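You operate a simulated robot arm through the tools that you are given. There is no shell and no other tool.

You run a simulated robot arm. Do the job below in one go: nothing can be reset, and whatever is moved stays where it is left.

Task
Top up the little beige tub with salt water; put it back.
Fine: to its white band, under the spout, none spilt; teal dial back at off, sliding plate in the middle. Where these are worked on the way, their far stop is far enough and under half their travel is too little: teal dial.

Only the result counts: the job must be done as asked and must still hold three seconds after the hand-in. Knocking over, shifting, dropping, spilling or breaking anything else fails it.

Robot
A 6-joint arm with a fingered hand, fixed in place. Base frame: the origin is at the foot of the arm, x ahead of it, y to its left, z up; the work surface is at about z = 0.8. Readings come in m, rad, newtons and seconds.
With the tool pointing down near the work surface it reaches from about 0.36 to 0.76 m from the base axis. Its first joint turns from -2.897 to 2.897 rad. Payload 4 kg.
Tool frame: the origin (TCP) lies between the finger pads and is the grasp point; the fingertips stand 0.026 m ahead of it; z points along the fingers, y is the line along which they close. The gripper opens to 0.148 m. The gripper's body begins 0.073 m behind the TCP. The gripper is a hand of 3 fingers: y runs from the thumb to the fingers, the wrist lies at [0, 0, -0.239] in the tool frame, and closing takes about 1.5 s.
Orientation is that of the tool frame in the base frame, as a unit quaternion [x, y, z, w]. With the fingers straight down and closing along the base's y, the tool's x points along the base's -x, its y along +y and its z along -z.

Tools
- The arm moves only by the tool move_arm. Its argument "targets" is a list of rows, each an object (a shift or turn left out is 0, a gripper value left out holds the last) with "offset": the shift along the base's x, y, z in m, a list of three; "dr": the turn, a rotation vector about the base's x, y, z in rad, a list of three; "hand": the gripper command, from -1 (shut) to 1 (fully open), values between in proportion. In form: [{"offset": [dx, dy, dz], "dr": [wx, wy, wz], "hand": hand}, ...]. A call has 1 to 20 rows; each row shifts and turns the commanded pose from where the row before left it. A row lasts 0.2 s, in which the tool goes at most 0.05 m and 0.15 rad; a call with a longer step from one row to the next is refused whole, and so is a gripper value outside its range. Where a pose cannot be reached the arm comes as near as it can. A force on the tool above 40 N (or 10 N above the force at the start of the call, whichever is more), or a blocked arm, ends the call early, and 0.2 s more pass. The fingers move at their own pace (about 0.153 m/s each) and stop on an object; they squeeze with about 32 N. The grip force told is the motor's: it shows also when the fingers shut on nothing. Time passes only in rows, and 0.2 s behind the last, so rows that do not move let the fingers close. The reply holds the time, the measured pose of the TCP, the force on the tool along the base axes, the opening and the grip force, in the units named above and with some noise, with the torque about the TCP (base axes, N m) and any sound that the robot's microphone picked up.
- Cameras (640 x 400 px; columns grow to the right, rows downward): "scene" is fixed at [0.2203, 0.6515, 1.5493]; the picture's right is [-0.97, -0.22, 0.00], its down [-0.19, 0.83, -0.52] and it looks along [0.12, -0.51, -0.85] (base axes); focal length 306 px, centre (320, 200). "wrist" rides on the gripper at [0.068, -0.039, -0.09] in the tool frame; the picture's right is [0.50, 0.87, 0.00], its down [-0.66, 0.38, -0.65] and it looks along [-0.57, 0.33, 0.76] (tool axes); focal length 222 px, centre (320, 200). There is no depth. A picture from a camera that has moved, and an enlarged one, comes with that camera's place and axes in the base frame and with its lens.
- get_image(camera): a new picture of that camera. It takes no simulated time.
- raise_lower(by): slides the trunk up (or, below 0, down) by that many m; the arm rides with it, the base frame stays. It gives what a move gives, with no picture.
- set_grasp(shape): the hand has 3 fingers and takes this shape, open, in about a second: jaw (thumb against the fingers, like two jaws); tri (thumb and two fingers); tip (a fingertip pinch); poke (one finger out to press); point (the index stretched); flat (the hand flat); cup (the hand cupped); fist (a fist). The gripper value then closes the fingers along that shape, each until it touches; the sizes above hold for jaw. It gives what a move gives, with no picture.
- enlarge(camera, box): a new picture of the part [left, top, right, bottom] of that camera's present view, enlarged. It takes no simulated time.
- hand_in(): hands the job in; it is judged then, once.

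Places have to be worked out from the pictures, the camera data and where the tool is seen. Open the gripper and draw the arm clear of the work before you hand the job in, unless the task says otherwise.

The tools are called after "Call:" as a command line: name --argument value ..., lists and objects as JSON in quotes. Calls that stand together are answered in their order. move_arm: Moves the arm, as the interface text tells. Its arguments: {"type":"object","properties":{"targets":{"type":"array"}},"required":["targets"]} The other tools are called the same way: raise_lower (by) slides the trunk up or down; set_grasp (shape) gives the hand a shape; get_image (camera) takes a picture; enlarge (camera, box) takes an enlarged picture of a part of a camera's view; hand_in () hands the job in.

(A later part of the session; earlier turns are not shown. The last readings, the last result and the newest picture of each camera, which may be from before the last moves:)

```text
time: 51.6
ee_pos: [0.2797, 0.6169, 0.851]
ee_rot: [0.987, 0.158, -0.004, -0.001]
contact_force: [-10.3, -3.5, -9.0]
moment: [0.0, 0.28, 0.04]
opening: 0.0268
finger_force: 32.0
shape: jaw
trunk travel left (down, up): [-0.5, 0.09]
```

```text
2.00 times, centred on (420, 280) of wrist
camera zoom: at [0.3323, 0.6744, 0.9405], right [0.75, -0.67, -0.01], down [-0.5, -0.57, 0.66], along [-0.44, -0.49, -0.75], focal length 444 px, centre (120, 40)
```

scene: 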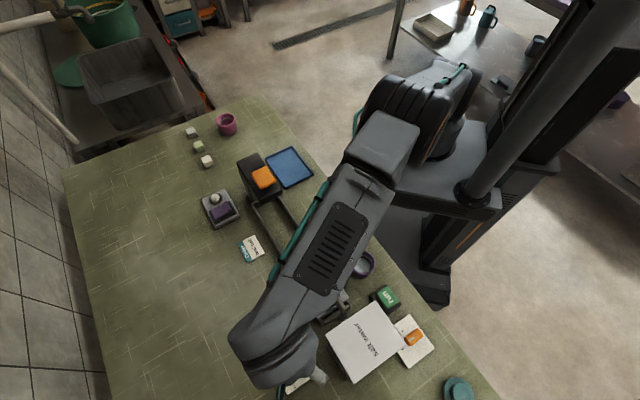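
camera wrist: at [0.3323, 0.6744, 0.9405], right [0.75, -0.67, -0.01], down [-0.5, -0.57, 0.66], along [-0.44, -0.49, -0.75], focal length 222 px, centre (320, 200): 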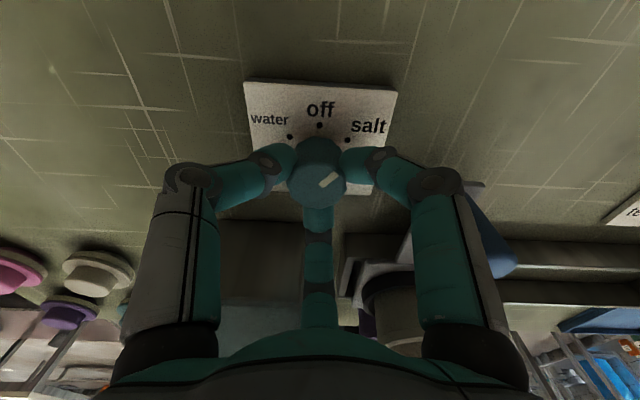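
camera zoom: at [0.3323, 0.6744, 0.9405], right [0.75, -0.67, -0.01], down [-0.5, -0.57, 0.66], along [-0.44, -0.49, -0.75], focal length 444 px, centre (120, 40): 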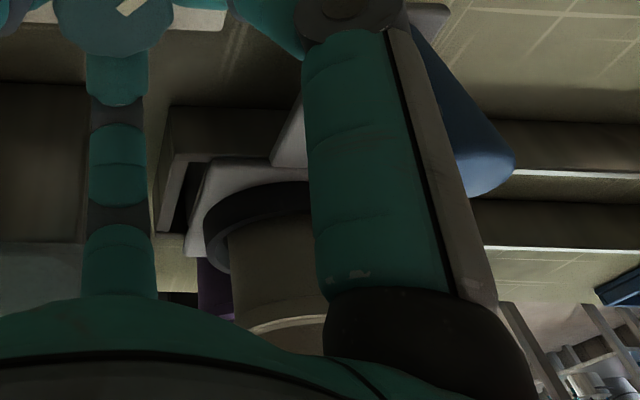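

The salt dot is about 55–60° from off and the pointer is at about 45–49°. I turn the last bit to the mark and straight back to off, as a first short burst, then I'll inspect the level.

Call:
move_arm --targets '[{"dr": [0, 0, -0.12]}, {"dr": [0, 0, -0.05]}, {"dr": [0, 0, 0.15]}, {"dr": [0, 0, 0.15]}, {"dr": [0, 0, 0.15]}, {"dr": [0, 0, 0.15]}, {"dr": [0, 0, 0.15]}, {"dr": [0, 0, 0.15]}, {"dr": [0, 0, 0.05]}]'

Call:
enlarge --camera "wrist" --box '[240, 40, 400, 220]'

```text
time: 53.6
ee_pos: [0.2811, 0.6158, 0.851]
ee_rot: [0.852, 0.524, -0.002, 0.0]
contact_force: [-1.4, 4.6, -9.9]
moment: [0.08, 0.06, -0.02]
opening: 0.0268
finger_force: 31.9
shape: jaw
trunk travel left (down, up): [-0.5, 0.09]
```

```text
2.22 times, centred on (320, 130) of wrist
camera zoom: at [0.2772, 0.6945, 0.9407], right [1.0, 0.06, -0.01], down [0.05, -0.75, 0.66], along [0.03, -0.66, -0.75], focal length 494 px, centre (320, 356)
```

zoom: 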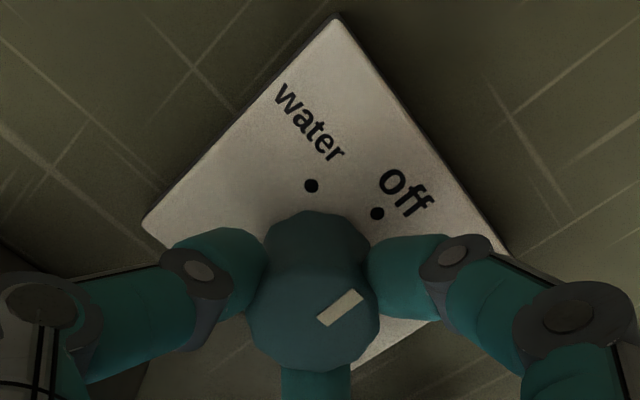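

The dial should be at off again. I release, rise and step aside to inspect the level.

Call:
move_arm --targets '[{"hand": -0.5}, {"hand": 0.0}, {"hand": 0.0}, {"offset": [0, 0, 0.03]}, {"offset": [0, 0, 0.04]}, {"offset": [0, 0, 0.04]}, {"offset": [0.02, -0.02, 0.03]}, {"offset": [0.03, -0.03, 0]}, {"offset": [0.02, -0.02, 0]}, {}]'

Call:
enlarge --camera "scene" --box '[300, 260, 350, 310]'

Call:
enlarge --camera "scene" --box '[265, 330, 325, 400]'

```text
time: 55.8
ee_pos: [0.3512, 0.5457, 0.9927]
ee_rot: [0.852, 0.524, -0.003, -0.001]
contact_force: [-0.3, 0.2, 0.5]
moment: [0.01, -0.03, 0.02]
opening: 0.0738
finger_force: 0.0
shape: jaw
trunk travel left (down, up): [-0.5, 0.09]
```

```text
8.00 times, centred on (325, 285) of scene
camera zoom: at [0.2203, 0.6515, 1.5493], right [-0.97, -0.22, 0.0], down [-0.19, 0.83, -0.52], along [0.12, -0.51, -0.85], focal length 2447 px, centre (280, -480)
```

zoom: 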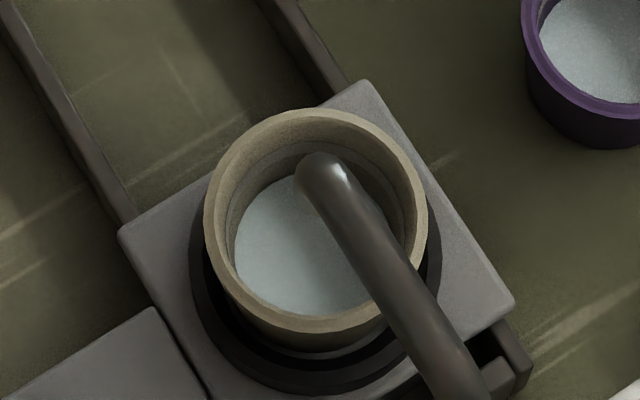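

```text
5.71 times, centred on (295, 365) of scene
camera zoom: at [0.2203, 0.6515, 1.5493], right [-0.97, -0.22, 0.0], down [-0.19, 0.83, -0.52], along [0.12, -0.51, -0.85], focal length 1748 px, centre (463, -743)
```

zoom: 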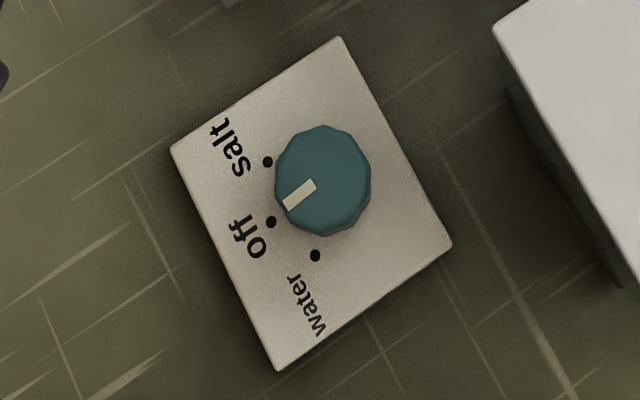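

No visible change yet; a short burst may be too small to see. I zoom hard on the tub for an accurate baseline of level and band.

Call:
enlarge --camera "scene" --box '[308, 270, 338, 300]'

Call:
get_image --camera "wrist"

```text
13.33 times, centred on (323, 285) of scene
camera zoom: at [0.2203, 0.6515, 1.5493], right [-0.97, -0.22, 0.0], down [-0.19, 0.83, -0.52], along [0.12, -0.51, -0.85], focal length 4078 px, centre (280, -933)
```

zoom: 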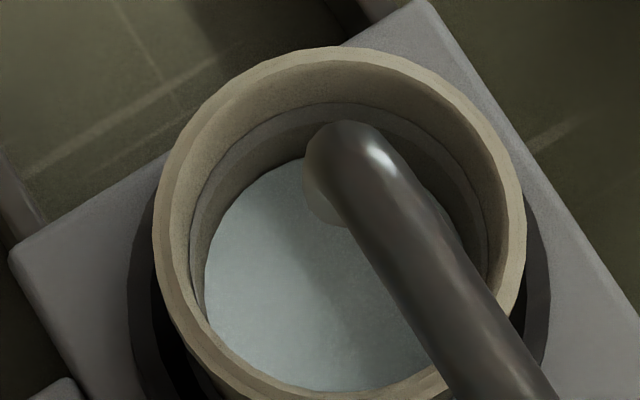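

```text
taken
camera wrist: at [0.3484, 0.624, 1.0815], right [1.0, 0.05, -0.01], down [0.04, -0.75, 0.66], along [0.03, -0.66, -0.75], focal length 222 px, centre (320, 200)
```

wrist: 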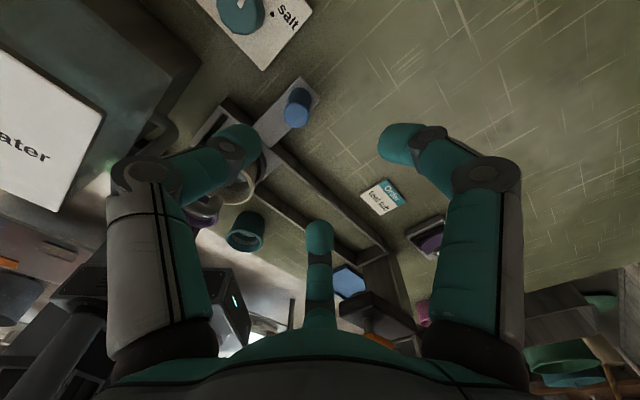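

In the zoom the band starts about 13 mm below the rim and the water lies roughly 10 mm under the band. Less than 1 mm came in nearly 2 s, so I can safely turn it fully to the salt stop, let go, and watch; I return and grip.

Call:
move_arm --targets '[{"offset": [-0.02, 0.02, 0]}, {"offset": [-0.03, 0.03, 0]}, {"offset": [-0.02, 0.02, -0.03]}, {"offset": [0, 0, -0.04]}, {"offset": [0, 0, -0.04]}, {"offset": [0, 0, -0.03]}, {}, {"hand": -0.4}, {"hand": -0.7}, {"hand": -1}, {}, {}, {}]'

Call:
enlarge --camera "wrist" --box '[240, 40, 400, 220]'

```text
time: 58.6
ee_pos: [0.2796, 0.6178, 0.8529]
ee_rot: [0.852, 0.523, -0.004, 0.0]
contact_force: [-0.4, -1.5, -4.9]
moment: [-0.01, 0.04, 0.0]
opening: 0.0274
finger_force: 31.7
shape: jaw
trunk travel left (down, up): [-0.5, 0.09]
```

```text
2.22 times, centred on (320, 130) of wrist
camera zoom: at [0.2764, 0.6956, 0.9418], right [1.0, 0.05, -0.01], down [0.04, -0.75, 0.66], along [0.03, -0.66, -0.75], focal length 494 px, centre (320, 356)
```

zoom: 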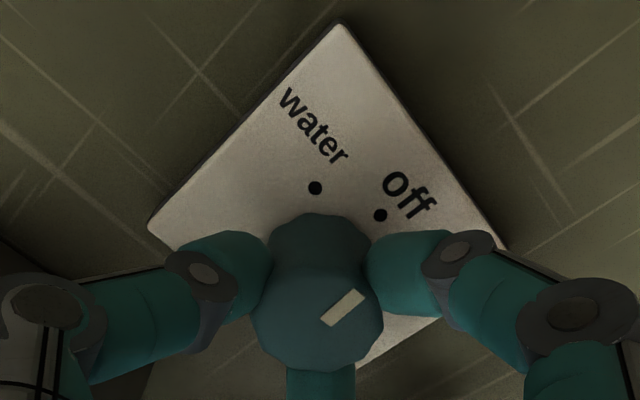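

Gripped at off. I turn clockwise about 1.0 rad, to the salt mark.

Call:
move_arm --targets '[{"dr": [0, 0, -0.15]}, {"dr": [0, 0, -0.15]}, {"dr": [0, 0, -0.15]}, {"dr": [0, 0, -0.15]}, {"dr": [0, 0, -0.15]}, {"dr": [0, 0, -0.15]}, {"dr": [0, 0, -0.1]}]'

Call:
enlarge --camera "wrist" --box '[240, 40, 400, 220]'

```text
time: 60.2
ee_pos: [0.2805, 0.616, 0.8526]
ee_rot: [0.999, 0.05, -0.002, -0.002]
contact_force: [-9.5, 5.2, 2.6]
moment: [0.16, 0.21, 0.02]
opening: 0.0275
finger_force: 31.9
shape: jaw
trunk travel left (down, up): [-0.5, 0.09]
```

```text
2.22 times, centred on (320, 130) of wrist
camera zoom: at [0.3434, 0.6617, 0.9416], right [0.58, -0.81, -0.01], down [-0.61, -0.44, 0.66], along [-0.54, -0.38, -0.76], focal length 494 px, centre (320, 356)
```

zoom: 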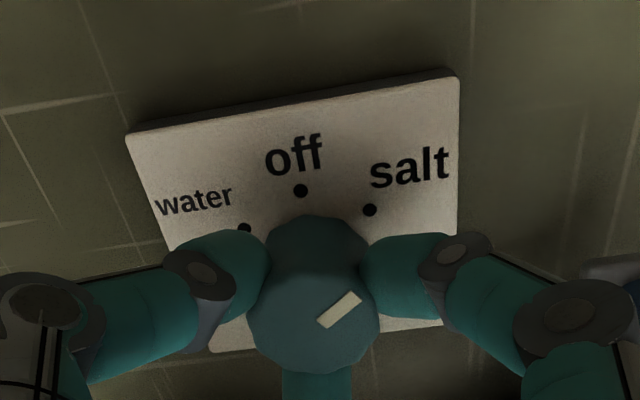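

The pointer is at the salt dot, within a few degrees, but no stop torque shows. I nudge another 0.1 rad to feel for the stop.

Call:
move_arm --targets '[{"dr": [0, 0, -0.06]}, {"dr": [0, 0, -0.06]}]'

Call:
enlarge --camera "wrist" --box '[240, 40, 400, 220]'

```text
time: 60.8
ee_pos: [0.278, 0.6167, 0.8518]
ee_rot: [1.0, -0.01, -0.003, -0.002]
contact_force: [-14.3, 6.3, 4.4]
moment: [0.21, 0.29, 0.33]
opening: 0.0273
finger_force: 31.9
shape: jaw
trunk travel left (down, up): [-0.5, 0.09]
```

```text
2.22 times, centred on (320, 130) of wrist
camera zoom: at [0.3475, 0.6539, 0.9414], right [0.48, -0.88, -0.01], down [-0.66, -0.37, 0.66], along [-0.58, -0.31, -0.75], focal length 494 px, centre (320, 356)
```

zoom: 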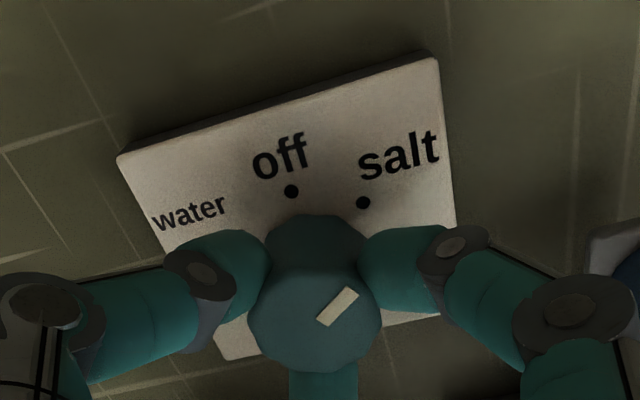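

Torque rose to 0.33 Nm: that is the salt stop. I let go and rise, to look at the spout and tub while it stands on salt.

Call:
move_arm --targets '[{"dr": [0, 0, 0.05], "hand": -0.5}, {"hand": 0.0}, {"offset": [0, 0, 0.04]}, {"offset": [0.02, -0.02, 0.05]}, {"offset": [0.03, -0.03, 0.04]}, {"offset": [0.02, -0.02, 0.01]}]'

Call:
enlarge --camera "scene" --box '[308, 270, 338, 300]'

Call:
enlarge --camera "scene" --box '[265, 330, 325, 400]'

```text
refused: row 4 steps farther than a row can; nothing moved
```

```text
13.33 times, centred on (323, 285) of scene
camera zoom: at [0.2203, 0.6515, 1.5493], right [-0.97, -0.22, 0.0], down [-0.19, 0.83, -0.52], along [0.12, -0.51, -0.85], focal length 4078 px, centre (280, -933)
```

zoom: 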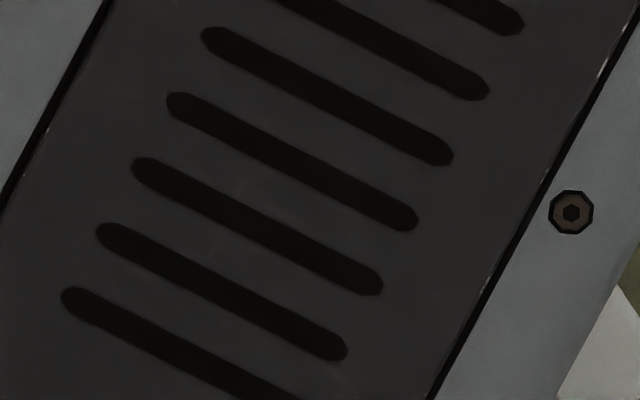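

```text
5.71 times, centred on (295, 365) of scene
camera zoom: at [0.2203, 0.6515, 1.5493], right [-0.97, -0.22, 0.0], down [-0.19, 0.83, -0.52], along [0.12, -0.51, -0.85], focal length 1748 px, centre (463, -743)
```

zoom: 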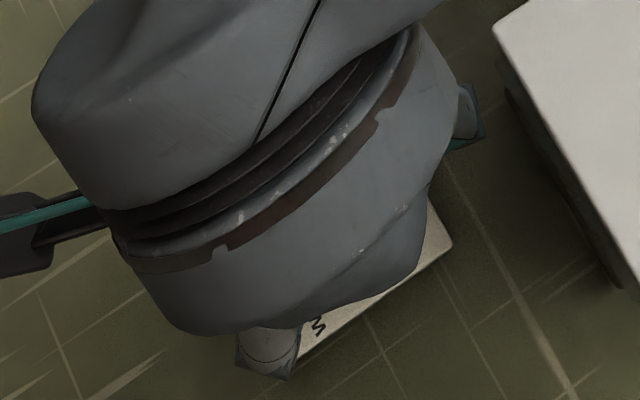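

That call was refused for an over-long step; I repeat it with shorter steps.

Call:
move_arm --targets '[{"dr": [0, 0, 0.03], "hand": -0.5}, {"hand": 0.0}, {"offset": [0, 0, 0.04]}, {"offset": [0, 0, 0.045]}, {"offset": [0.02, -0.02, 0.035]}, {"offset": [0.034, -0.034, 0]}, {"offset": [0.02, -0.02, 0]}]'

Call:
enlarge --camera "scene" --box '[308, 270, 338, 300]'

Call:
enlarge --camera "scene" --box '[265, 330, 325, 400]'

```text
time: 62.4
ee_pos: [0.3541, 0.5427, 0.9702]
ee_rot: [1.0, 0.006, -0.002, -0.002]
contact_force: [-0.4, 0.0, -0.6]
moment: [0.03, 0.0, -0.03]
opening: 0.0734
finger_force: 0.0
shape: jaw
trunk travel left (down, up): [-0.5, 0.09]
```

```text
13.33 times, centred on (323, 285) of scene
camera zoom: at [0.2203, 0.6515, 1.5493], right [-0.97, -0.22, 0.0], down [-0.19, 0.83, -0.52], along [0.12, -0.51, -0.85], focal length 4078 px, centre (280, -933)
```

zoom: 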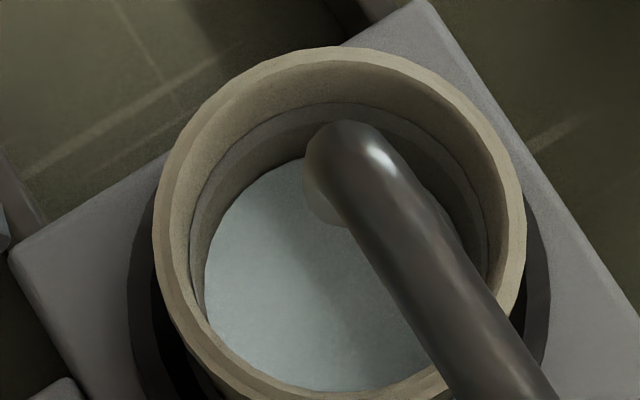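

```text
5.71 times, centred on (295, 365) of scene
camera zoom: at [0.2203, 0.6515, 1.5493], right [-0.97, -0.22, 0.0], down [-0.19, 0.83, -0.52], along [0.12, -0.51, -0.85], focal length 1748 px, centre (463, -743)
```

zoom: 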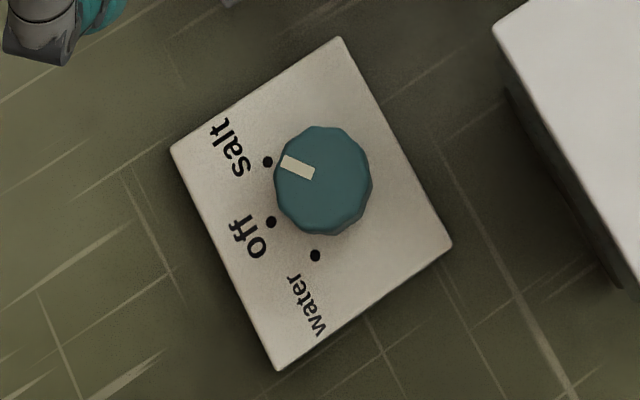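

The dial is squarely on salt, yet no stream and no rise so far. I wait 2 s here with the view clear, in case the flow lags.

Call:
move_arm --targets '[{}, {}, {}, {}, {}, {}, {}, {}, {}, {}]'

Call:
enlarge --camera "scene" --box '[308, 270, 338, 300]'

Call:
get_image --camera "scene"

Call:
get_image --camera "wrist"

```text
time: 64.6
ee_pos: [0.3548, 0.5417, 0.9703]
ee_rot: [1.0, 0.006, -0.003, -0.001]
contact_force: [0.9, -0.1, -0.4]
moment: [-0.01, 0.02, -0.01]
opening: 0.0735
finger_force: 0.0
shape: jaw
trunk travel left (down, up): [-0.5, 0.09]
```

```text
13.33 times, centred on (323, 285) of scene
camera zoom: at [0.2203, 0.6515, 1.5493], right [-0.97, -0.22, 0.0], down [-0.19, 0.83, -0.52], along [0.12, -0.51, -0.85], focal length 4078 px, centre (280, -933)
```

zoom: 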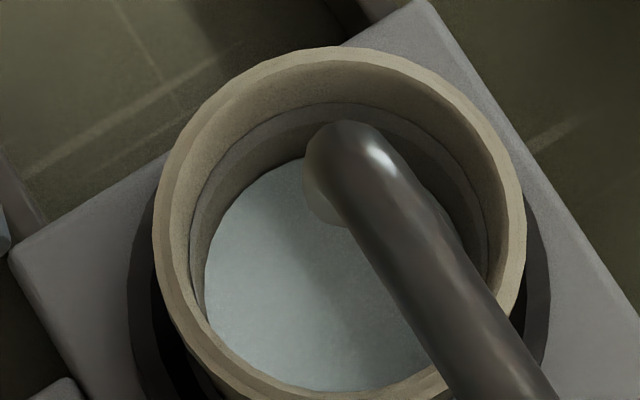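

```text
taken
```

scene: 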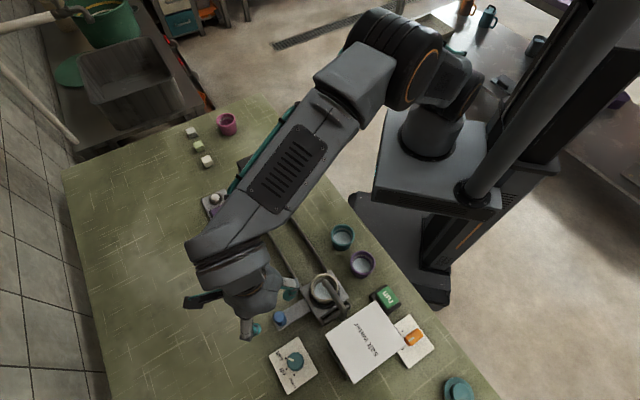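

```text
taken
camera wrist: at [0.4215, 0.5816, 1.0591], right [0.51, -0.86, -0.01], down [-0.65, -0.39, 0.66], along [-0.57, -0.33, -0.75], focal length 222 px, centre (320, 200)
```

wrist: 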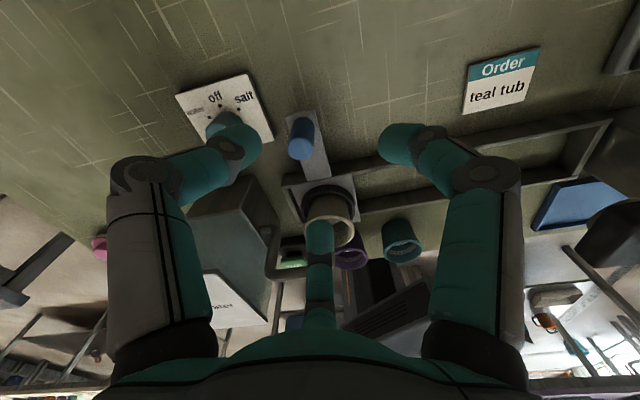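

Still nothing: the dial evidently only selects, and the green "run" button (about (0.106, 0.445)) is likely needed. I rise, close the fingers to a point, and turn the hand so its narrow side faces the tank before going to the button.

Call:
move_arm --targets '[{"offset": [0, 0, 0.045], "dr": [0, 0, 0.147], "hand": -1}, {"offset": [0, 0, 0.045], "dr": [0, 0, 0.147]}, {"dr": [0, 0, 0.147]}, {"dr": [0, 0, 0.147]}, {"dr": [0, 0, 0.147]}, {"dr": [0, 0, 0.147]}, {"dr": [0, 0, 0.147]}, {"dr": [0, 0, 0.147]}, {"dr": [0, 0, 0.147]}, {"dr": [0, 0, 0.147]}, {"dr": [0, 0, 0.147]}, {"dr": [0, 0, 0.147]}, {"dr": [0, 0, 0.147]}, {"dr": [0, 0, 0.147]}, {"dr": [0, 0, 0.147]}, {"dr": [0, 0, 0.147]}, {"dr": [0, 0, 0.147]}, {"dr": [0, 0, 0.147]}, {"dr": [0, 0, 0.147]}, {"dr": [0, 0, 0.147]}]'

Call:
enlarge --camera "scene" --box '[308, 270, 338, 300]'

Call:
get_image --camera "wrist"

```text
time: 68.8
ee_pos: [0.3556, 0.5419, 1.0604]
ee_rot: [0.093, 0.996, -0.002, 0.003]
contact_force: [0.2, 0.4, 0.2]
moment: [-0.04, 0.0, 0.01]
opening: 0.0
finger_force: 32.0
shape: jaw
trunk travel left (down, up): [-0.5, 0.09]
```

```text
13.33 times, centred on (323, 285) of scene
camera zoom: at [0.2203, 0.6515, 1.5493], right [-0.97, -0.22, 0.0], down [-0.19, 0.83, -0.52], along [0.12, -0.51, -0.85], focal length 4078 px, centre (280, -933)
```

zoom: 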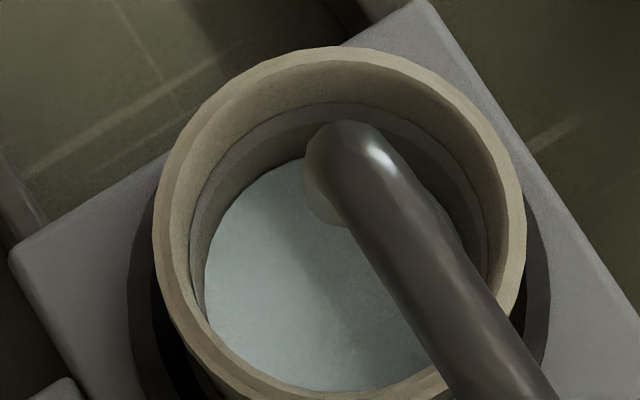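

```text
taken
camera wrist: at [0.2811, 0.5164, 1.1506], right [-0.33, 0.94, -0.01], down [0.71, 0.25, 0.66], along [0.62, 0.21, -0.75], focal length 222 px, centre (320, 200)
```

wrist: 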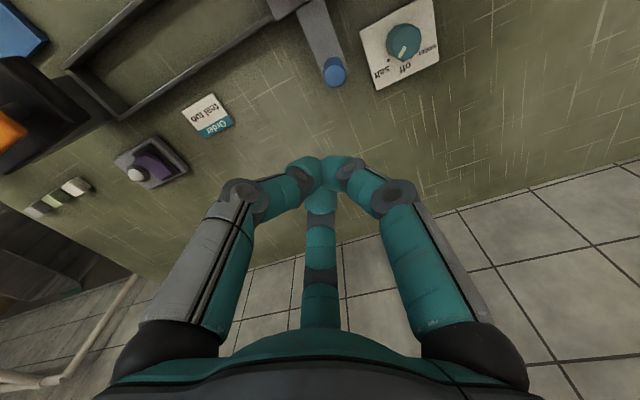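

Level still unchanged after 9 s on salt, confirming it. I move over the tank at z≈1.06 to above the run button.

Call:
move_arm --targets '[{"offset": [-0.036, -0.0138, 0], "dr": [0, 0, 0.145]}, {"offset": [-0.036, -0.0138, 0], "dr": [0, 0, 0.145]}, {"offset": [-0.036, -0.0138, 0], "dr": [0, 0, 0.145]}, {"offset": [-0.036, -0.0138, 0], "dr": [0, 0, 0.145]}, {"offset": [-0.036, -0.0138, 0], "dr": [0, 0, 0.145]}, {"offset": [-0.036, -0.0138, 0]}, {"offset": [-0.033, -0.0138, 0]}, {}]'

Call:
get_image --camera "wrist"

Call:
get_image --camera "scene"

```text
time: 70.6
ee_pos: [0.1051, 0.445, 1.0613]
ee_rot: [-0.264, 0.964, -0.001, 0.003]
contact_force: [-0.7, -1.1, -0.1]
moment: [0.0, 0.0, 0.04]
opening: 0.0001
finger_force: 32.7
shape: jaw
trunk travel left (down, up): [-0.5, 0.09]
```

```text
taken
camera wrist: at [0.0666, 0.3768, 1.151], right [-0.87, 0.49, -0.01], down [0.37, 0.66, 0.66], along [0.33, 0.57, -0.75], focal length 222 px, centre (320, 200)
```

wrist: 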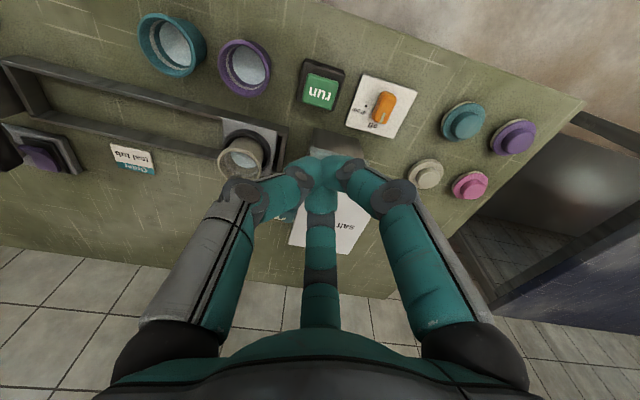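

```text
taken
```

scene: 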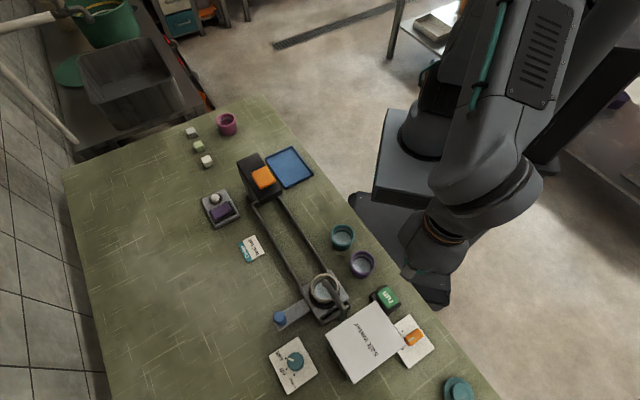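

Clear view: run button below, tub still visible to the scene camera. I zoom to place the button and read the orange dial.

Call:
enlarge --camera "wrist" --box '[280, 40, 440, 160]'

Call:
enlarge --camera "scene" --box '[360, 275, 440, 365]'

```text
3.33 times, centred on (360, 100) of wrist
camera zoom: at [0.0666, 0.3768, 1.151], right [-0.87, 0.49, -0.01], down [0.37, 0.66, 0.66], along [0.33, 0.57, -0.75], focal length 740 px, centre (187, 533)
```

zoom: 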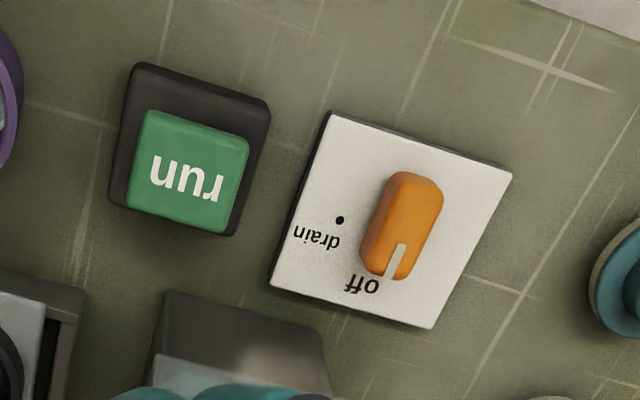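

```text
4.44 times, centred on (400, 320) of scene
camera zoom: at [0.2203, 0.6515, 1.5493], right [-0.97, -0.22, 0.0], down [-0.19, 0.83, -0.52], along [0.12, -0.51, -0.85], focal length 1359 px, centre (-36, -333)
```

zoom: 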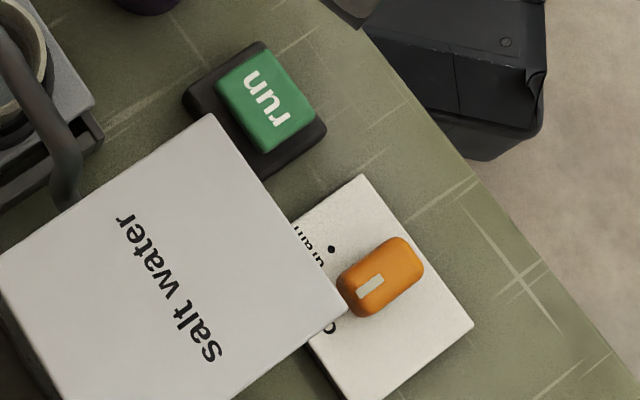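

Orange dial is at off. The run button's top is at (0.109, 0.448), z≈0.845. I yaw +0.52 rad more so no finger faces the tank corner, and descend to just above the button.

Call:
move_arm --targets '[{"offset": [0, 0, 0], "dr": [0, 0, 0.13]}, {"offset": [0, 0, -0.03], "dr": [0, 0, 0.13]}, {"offset": [0, 0, -0.03], "dr": [0, 0, 0.13]}, {"offset": [0, 0, -0.03], "dr": [0, 0, 0.13]}, {"offset": [0, 0, -0.03]}, {"offset": [0.001, 0.001, -0.03]}, {"offset": [0, 0, -0.02]}, {}]'

Call:
get_image --camera "wrist"

Call:
enlarge --camera "scene" --box '[300, 200, 460, 340]'

```text
time: 72.4
ee_pos: [0.1082, 0.4466, 0.8907]
ee_rot: [-0.503, 0.864, 0.0, 0.003]
contact_force: [0.3, -0.4, 0.2]
moment: [-0.03, -0.01, 0.0]
opening: 0.0
finger_force: 32.0
shape: jaw
trunk travel left (down, up): [-0.5, 0.09]
```

```text
taken
camera wrist: at [0.1083, 0.3695, 0.9798], right [-1.0, -0.01, -0.01], down [-0.01, 0.75, 0.66], along [0.0, 0.66, -0.75], focal length 222 px, centre (320, 200)
```

wrist: 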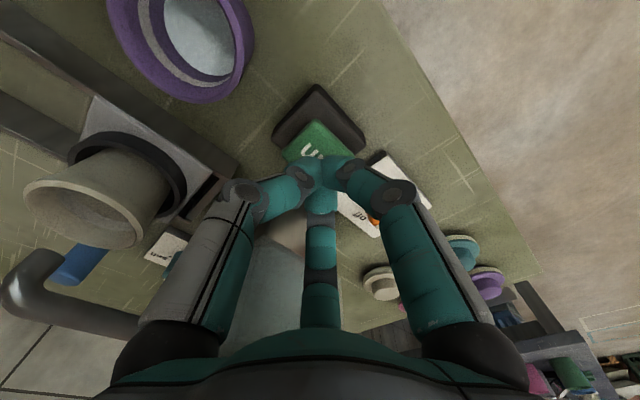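

```text
2.86 times, centred on (380, 270) of scene
camera zoom: at [0.2203, 0.6515, 1.5493], right [-0.97, -0.22, 0.0], down [-0.19, 0.83, -0.52], along [0.12, -0.51, -0.85], focal length 874 px, centre (149, 0)
```

zoom: 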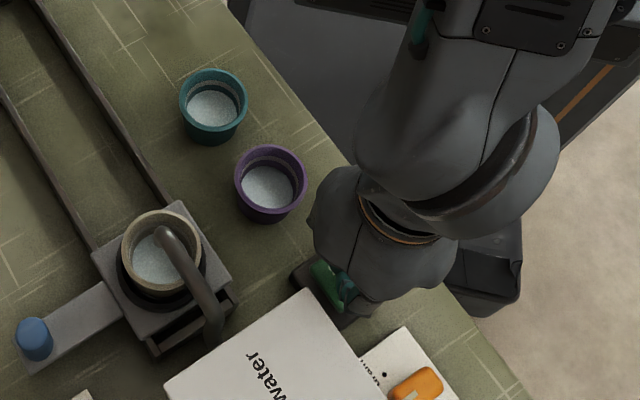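

Fingertips are over the button and the tub stays in view. I press down in small steps.

Call:
move_arm --targets '[{"offset": [0, 0, -0.01]}, {"offset": [0, 0, -0.008]}]'

Call:
enlarge --camera "scene" --box '[300, 240, 400, 320]'

```text
time: 73.0
ee_pos: [0.1075, 0.4486, 0.8735]
ee_rot: [-0.503, 0.864, -0.001, 0.003]
contact_force: [0.1, 0.5, 0.4]
moment: [0.0, -0.04, -0.03]
opening: 0.0
finger_force: 31.7
shape: jaw
trunk travel left (down, up): [-0.5, 0.09]
```

```text
5.00 times, centred on (350, 280) of scene
camera zoom: at [0.2203, 0.6515, 1.5493], right [-0.97, -0.22, 0.0], down [-0.19, 0.83, -0.52], along [0.12, -0.51, -0.85], focal length 1529 px, centre (170, -200)
```

zoom: 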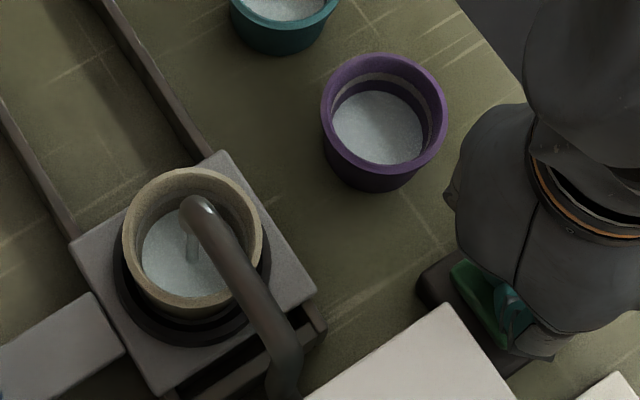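

A stream now falls from the spout: run does dispense. I zoom to see the level before deciding.

Call:
enlarge --camera "scene" --box '[308, 270, 338, 300]'

```text
13.33 times, centred on (323, 285) of scene
camera zoom: at [0.2203, 0.6515, 1.5493], right [-0.97, -0.22, 0.0], down [-0.19, 0.83, -0.52], along [0.12, -0.51, -0.85], focal length 4078 px, centre (280, -933)
```

zoom: 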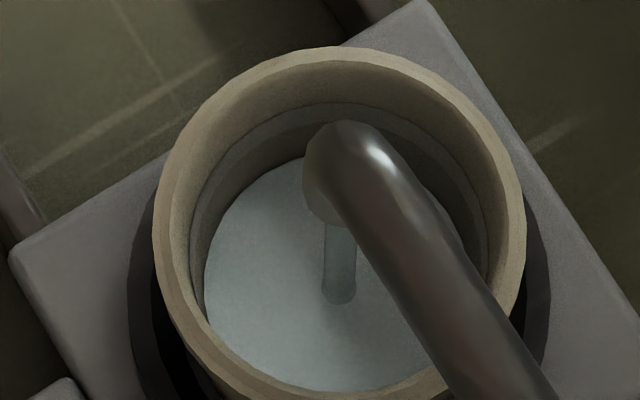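

Just begun. I lift 12 mm to learn whether it flows only while pressed.

Call:
move_arm --targets '[{"offset": [0, 0, 0.012]}]'

Call:
enlarge --camera "scene" --box '[308, 270, 338, 300]'

```text
time: 73.4
ee_pos: [0.1062, 0.4464, 0.8838]
ee_rot: [-0.503, 0.864, 0.0, 0.003]
contact_force: [-0.2, 0.2, -0.4]
moment: [-0.01, -0.01, 0.03]
opening: 0.0
finger_force: 31.7
shape: jaw
trunk travel left (down, up): [-0.5, 0.09]
```

```text
13.33 times, centred on (323, 285) of scene
camera zoom: at [0.2203, 0.6515, 1.5493], right [-0.97, -0.22, 0.0], down [-0.19, 0.83, -0.52], along [0.12, -0.51, -0.85], focal length 4078 px, centre (280, -933)
```

zoom: 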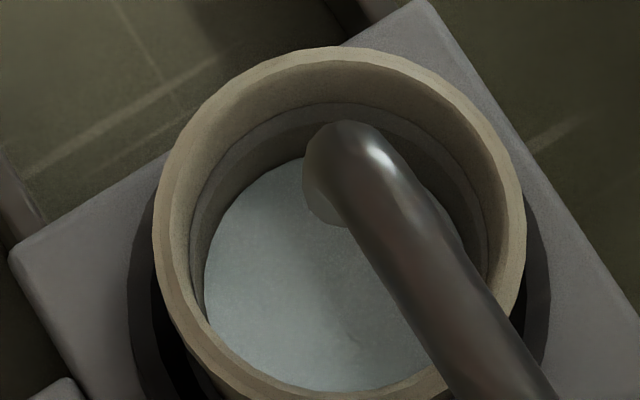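

It flows only while run is pressed — full control. I press again and hold about 1 s, then look.

Call:
move_arm --targets '[{"offset": [0, 0, -0.012]}, {}, {}, {}]'

Call:
enlarge --camera "scene" --box '[308, 270, 338, 300]'

```text
time: 74.4
ee_pos: [0.1073, 0.4462, 0.8738]
ee_rot: [-0.503, 0.865, 0.0, 0.003]
contact_force: [0.2, 0.1, 0.5]
moment: [0.01, -0.02, -0.01]
opening: 0.0001
finger_force: 31.8
shape: jaw
trunk travel left (down, up): [-0.5, 0.09]
```

```text
13.33 times, centred on (323, 285) of scene
camera zoom: at [0.2203, 0.6515, 1.5493], right [-0.97, -0.22, 0.0], down [-0.19, 0.83, -0.52], along [0.12, -0.51, -0.85], focal length 4078 px, centre (280, -933)
```

zoom: 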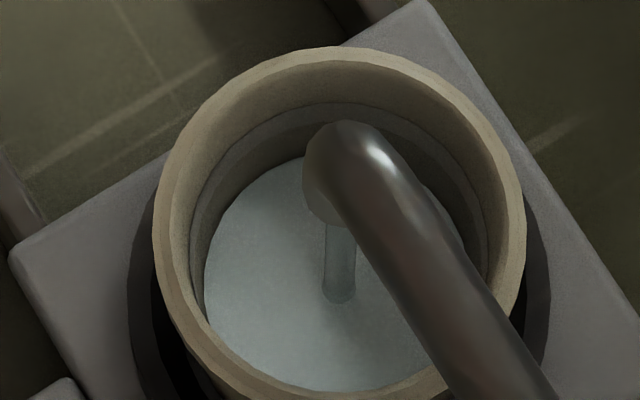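

The rise per second is small. I keep holding for 2 s more.

Call:
move_arm --targets '[{}, {}, {}, {}, {}, {}, {}, {}, {}]'

Call:
enlarge --camera "scene" --box '[308, 270, 338, 300]'

```text
time: 76.4
ee_pos: [0.107, 0.4469, 0.8736]
ee_rot: [-0.503, 0.864, 0.0, 0.002]
contact_force: [-0.4, 0.3, 0.3]
moment: [-0.01, 0.01, 0.02]
opening: 0.0
finger_force: 32.1
shape: jaw
trunk travel left (down, up): [-0.5, 0.09]
```

```text
13.33 times, centred on (323, 285) of scene
camera zoom: at [0.2203, 0.6515, 1.5493], right [-0.97, -0.22, 0.0], down [-0.19, 0.83, -0.52], along [0.12, -0.51, -0.85], focal length 4078 px, centre (280, -933)
```

zoom: 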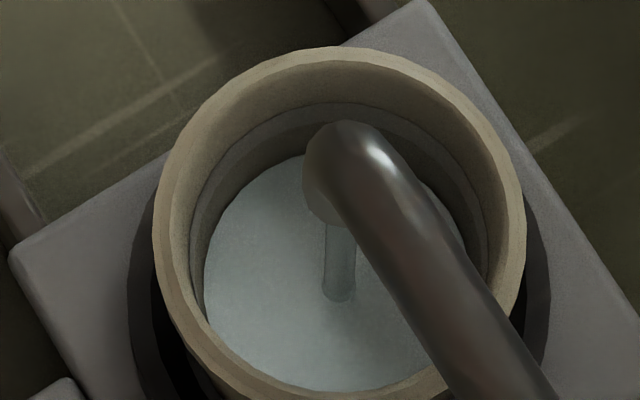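

It rises slowly (about 0.3–0.4 mm/s). I hold 4 s more.

Call:
move_arm --targets '[{}, {}, {}, {}, {}, {}, {}, {}, {}, {}, {}, {}, {}, {}, {}, {}, {}, {}, {}]'

Call:
enlarge --camera "scene" --box '[308, 270, 338, 300]'

```text
time: 80.4
ee_pos: [0.1076, 0.4466, 0.874]
ee_rot: [-0.503, 0.864, 0.0, 0.004]
contact_force: [-0.2, 0.4, 0.6]
moment: [0.03, 0.02, 0.05]
opening: 0.0001
finger_force: 31.4
shape: jaw
trunk travel left (down, up): [-0.5, 0.09]
```

```text
13.33 times, centred on (323, 285) of scene
camera zoom: at [0.2203, 0.6515, 1.5493], right [-0.97, -0.22, 0.0], down [-0.19, 0.83, -0.52], along [0.12, -0.51, -0.85], focal length 4078 px, centre (280, -933)
```

zoom: 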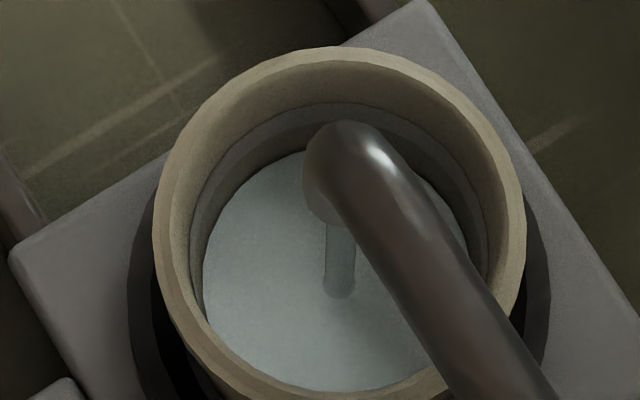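

Steady progress (~1 px/s in this zoom); the band's lower edge is ~22 px above. I hold about 8 s more.

Call:
move_arm --targets '[{}, {}, {}, {}, {}, {}, {}, {}, {}, {}, {}, {}, {}, {}, {}, {}, {}, {}, {}, {}]'

Call:
move_arm --targets '[{}, {}, {}, {}, {}, {}, {}, {}, {}, {}, {}, {}, {}, {}, {}, {}, {}, {}, {}, {}]'

Call:
enlarge --camera "scene" --box '[308, 270, 338, 300]'

```text
time: 84.6
ee_pos: [0.1074, 0.4467, 0.8742]
ee_rot: [-0.503, 0.864, 0.0, 0.003]
contact_force: [0.1, 0.4, 1.4]
moment: [-0.02, -0.02, 0.0]
opening: 0.0001
finger_force: 31.6
shape: jaw
trunk travel left (down, up): [-0.5, 0.09]
```

```text
time: 88.8
ee_pos: [0.1075, 0.4467, 0.8736]
ee_rot: [-0.503, 0.864, 0.0, 0.003]
contact_force: [0.1, 0.2, 0.6]
moment: [-0.03, -0.01, -0.03]
opening: 0.0
finger_force: 31.7
shape: jaw
trunk travel left (down, up): [-0.5, 0.09]
```

```text
13.33 times, centred on (323, 285) of scene
camera zoom: at [0.2203, 0.6515, 1.5493], right [-0.97, -0.22, 0.0], down [-0.19, 0.83, -0.52], along [0.12, -0.51, -0.85], focal length 4078 px, centre (280, -933)
```

zoom: 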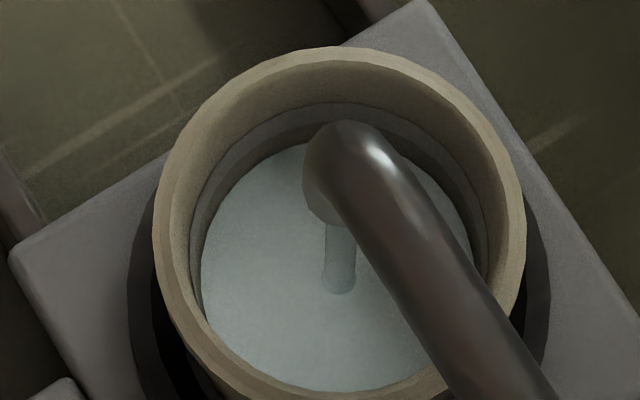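

Closer to the band. I zoom more on the back-left wall to see band edges against the water.

Call:
enlarge --camera "scene" --box '[318, 274, 332, 284]'

Call:
enlarge --camera "scene" --box '[312, 274, 326, 298]'

```text
16.00 times, centred on (325, 279) of scene
camera zoom: at [0.2203, 0.6515, 1.5493], right [-0.97, -0.22, 0.0], down [-0.19, 0.83, -0.52], along [0.12, -0.51, -0.85], focal length 4894 px, centre (240, -1064)
```

zoom: 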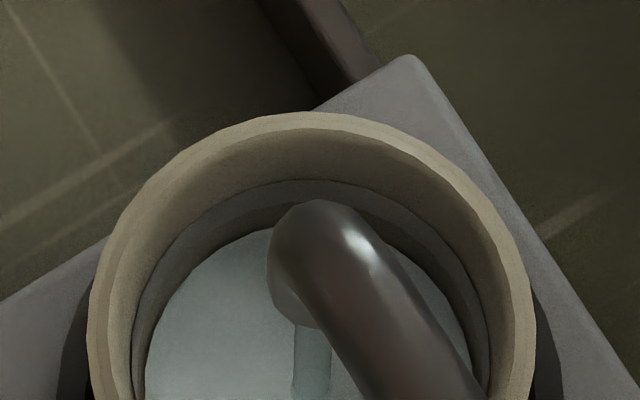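

```text
16.00 times, centred on (319, 286) of scene
camera zoom: at [0.2203, 0.6515, 1.5493], right [-0.97, -0.22, 0.0], down [-0.19, 0.83, -0.52], along [0.12, -0.51, -0.85], focal length 4894 px, centre (336, -1176)
```

zoom: 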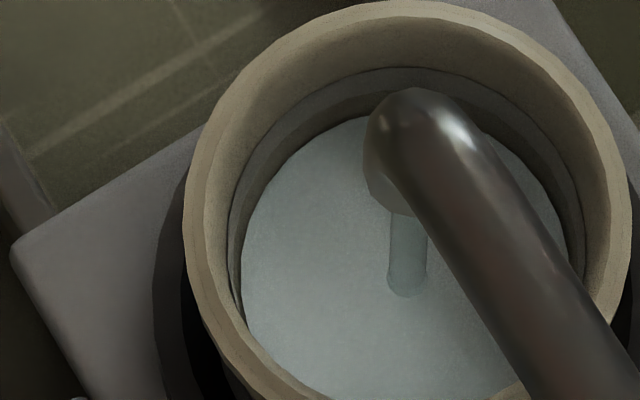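

The band runs about 27 px tall here and the water is ~23 px beneath its lower edge; at ~1.1 px/s that is about 20 s. I hold 12.6 s more.

Call:
move_arm --targets '[{}, {}, {}, {}, {}, {}, {}, {}, {}, {}, {}, {}, {}, {}, {}, {}, {}, {}, {}, {}]'

Call:
move_arm --targets '[{}, {}, {}, {}, {}, {}, {}, {}, {}, {}, {}, {}, {}, {}, {}, {}, {}, {}, {}, {}]'

Call:
move_arm --targets '[{}, {}, {}, {}, {}, {}, {}, {}, {}, {}, {}, {}, {}, {}, {}, {}, {}, {}, {}, {}]'

Call:
enlarge --camera "scene" --box '[312, 274, 326, 298]'

```text
time: 93.0
ee_pos: [0.107, 0.4458, 0.8744]
ee_rot: [-0.503, 0.864, 0.0, 0.002]
contact_force: [0.2, -0.1, 0.3]
moment: [-0.02, 0.02, 0.03]
opening: 0.0002
finger_force: 31.9
shape: jaw
trunk travel left (down, up): [-0.5, 0.09]
```

```text
time: 97.2
ee_pos: [0.1063, 0.448, 0.874]
ee_rot: [-0.503, 0.864, 0.0, 0.003]
contact_force: [0.7, -0.2, 1.7]
moment: [0.03, 0.02, -0.02]
opening: 0.0003
finger_force: 32.0
shape: jaw
trunk travel left (down, up): [-0.5, 0.09]
```

```text
time: 101.4
ee_pos: [0.1076, 0.4466, 0.8727]
ee_rot: [-0.503, 0.864, 0.0, 0.004]
contact_force: [-0.2, 0.1, 1.3]
moment: [0.01, -0.01, 0.0]
opening: 0.0
finger_force: 32.1
shape: jaw
trunk travel left (down, up): [-0.5, 0.09]
```

```text
16.00 times, centred on (319, 286) of scene
camera zoom: at [0.2203, 0.6515, 1.5493], right [-0.97, -0.22, 0.0], down [-0.19, 0.83, -0.52], along [0.12, -0.51, -0.85], focal length 4894 px, centre (336, -1176)
```

zoom: 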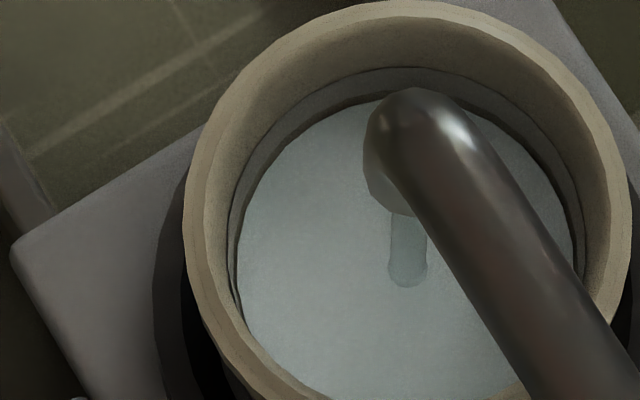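

A thin strip (~8 px) remains under the band. I hold ~6.4 s more.

Call:
move_arm --targets '[{}, {}, {}, {}, {}, {}, {}, {}, {}, {}, {}, {}, {}, {}, {}]'

Call:
move_arm --targets '[{}, {}, {}, {}, {}, {}, {}, {}, {}, {}, {}, {}, {}, {}, {}]'

Call:
enlarge --camera "scene" --box '[312, 274, 326, 298]'

Call:
enlarge --camera "scene" --box '[318, 274, 332, 284]'

```text
time: 104.6
ee_pos: [0.1081, 0.4464, 0.8733]
ee_rot: [-0.503, 0.864, 0.0, 0.003]
contact_force: [0.0, -0.2, 0.7]
moment: [0.0, -0.02, 0.0]
opening: 0.0
finger_force: 31.7
shape: jaw
trunk travel left (down, up): [-0.5, 0.09]
```

```text
time: 107.8
ee_pos: [0.1067, 0.4467, 0.8746]
ee_rot: [-0.503, 0.864, 0.0, 0.003]
contact_force: [0.2, 0.9, -0.5]
moment: [-0.01, -0.01, -0.02]
opening: 0.0
finger_force: 32.5
shape: jaw
trunk travel left (down, up): [-0.5, 0.09]
```

```text
16.00 times, centred on (319, 286) of scene
camera zoom: at [0.2203, 0.6515, 1.5493], right [-0.97, -0.22, 0.0], down [-0.19, 0.83, -0.52], along [0.12, -0.51, -0.85], focal length 4894 px, centre (336, -1176)
```

zoom: 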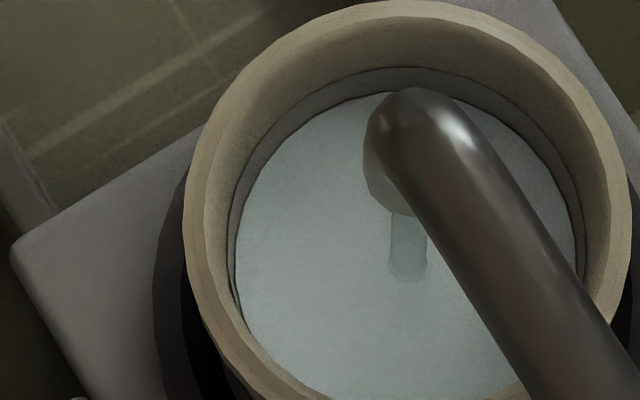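

```text
16.00 times, centred on (325, 279) of scene
camera zoom: at [0.2203, 0.6515, 1.5493], right [-0.97, -0.22, 0.0], down [-0.19, 0.83, -0.52], along [0.12, -0.51, -0.85], focal length 4894 px, centre (240, -1064)
```

zoom: 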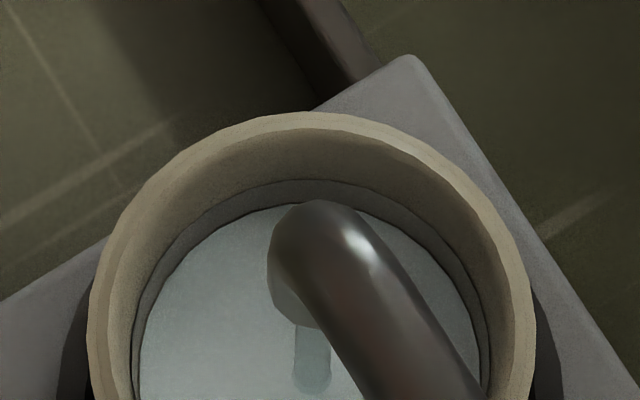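

The water has just reached the band's lower edge. I hold ~8.4 s more to come to mid-band, then look.

Call:
move_arm --targets '[{}, {}, {}, {}, {}, {}, {}, {}, {}, {}, {}, {}, {}, {}, {}, {}, {}, {}, {}, {}]'

Call:
move_arm --targets '[{}, {}, {}, {}, {}, {}, {}, {}, {}, {}, {}, {}, {}, {}, {}, {}, {}, {}, {}, {}]'

Call:
enlarge --camera "scene" --box '[312, 274, 326, 298]'

Call:
enlarge --camera "scene" --box '[318, 274, 332, 284]'

```text
time: 112.0
ee_pos: [0.1081, 0.4458, 0.8742]
ee_rot: [-0.503, 0.864, 0.0, 0.003]
contact_force: [-0.4, -0.7, 0.5]
moment: [-0.02, 0.02, -0.02]
opening: 0.0
finger_force: 32.0
shape: jaw
trunk travel left (down, up): [-0.5, 0.09]
```

```text
time: 116.2
ee_pos: [0.1068, 0.4474, 0.8739]
ee_rot: [-0.503, 0.864, 0.0, 0.003]
contact_force: [-0.3, -1.0, 0.6]
moment: [0.02, 0.0, 0.01]
opening: 0.0
finger_force: 32.1
shape: jaw
trunk travel left (down, up): [-0.5, 0.09]
```

```text
16.00 times, centred on (319, 286) of scene
camera zoom: at [0.2203, 0.6515, 1.5493], right [-0.97, -0.22, 0.0], down [-0.19, 0.83, -0.52], along [0.12, -0.51, -0.85], focal length 4894 px, centre (336, -1176)
```

zoom: 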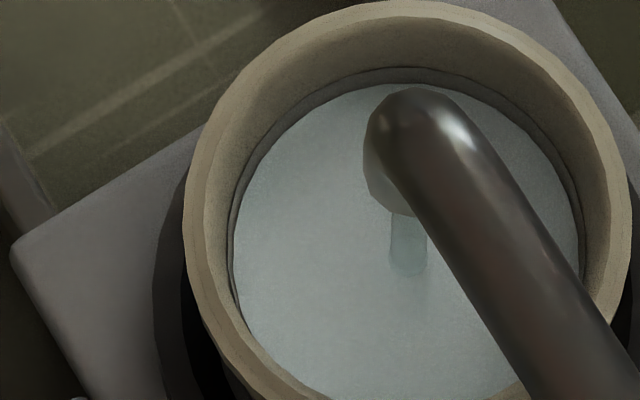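

```text
16.00 times, centred on (325, 279) of scene
camera zoom: at [0.2203, 0.6515, 1.5493], right [-0.97, -0.22, 0.0], down [-0.19, 0.83, -0.52], along [0.12, -0.51, -0.85], focal length 4894 px, centre (240, -1064)
```

zoom: 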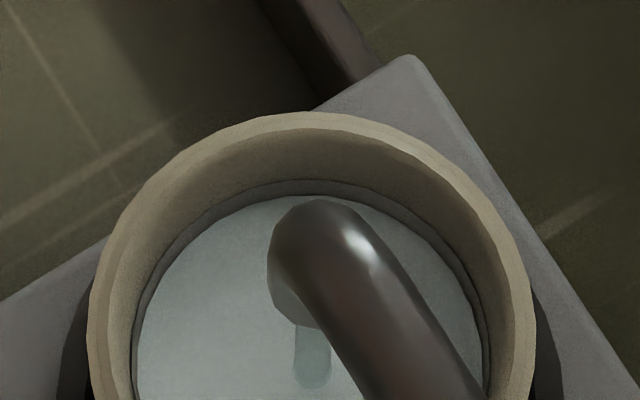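

The water edge sits at about the middle of the band. I release run and rise.

Call:
move_arm --targets '[{"offset": [0, 0, 0.03]}, {"offset": [0, 0, 0.045]}, {"offset": [0, 0, 0.045]}, {"offset": [0, 0, 0.045]}, {"offset": [0, 0, 0.02]}]'

Call:
enlarge --camera "scene" --box '[312, 274, 326, 298]'

Call:
get_image --camera "scene"

```text
time: 117.4
ee_pos: [0.1063, 0.4469, 1.0597]
ee_rot: [-0.503, 0.864, 0.0, 0.003]
contact_force: [0.7, 0.6, 0.1]
moment: [0.0, 0.03, 0.02]
opening: 0.0
finger_force: 31.2
shape: jaw
trunk travel left (down, up): [-0.5, 0.09]
```

```text
16.00 times, centred on (319, 286) of scene
camera zoom: at [0.2203, 0.6515, 1.5493], right [-0.97, -0.22, 0.0], down [-0.19, 0.83, -0.52], along [0.12, -0.51, -0.85], focal length 4894 px, centre (336, -1176)
```

zoom: 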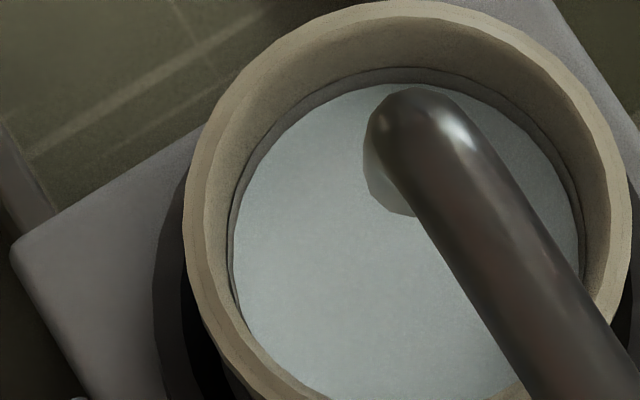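

```text
taken
```

scene: 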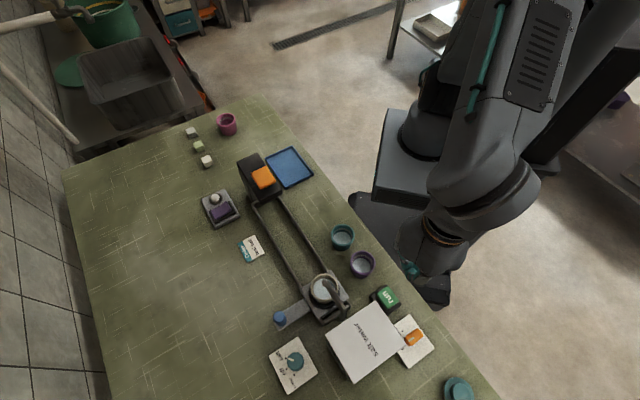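

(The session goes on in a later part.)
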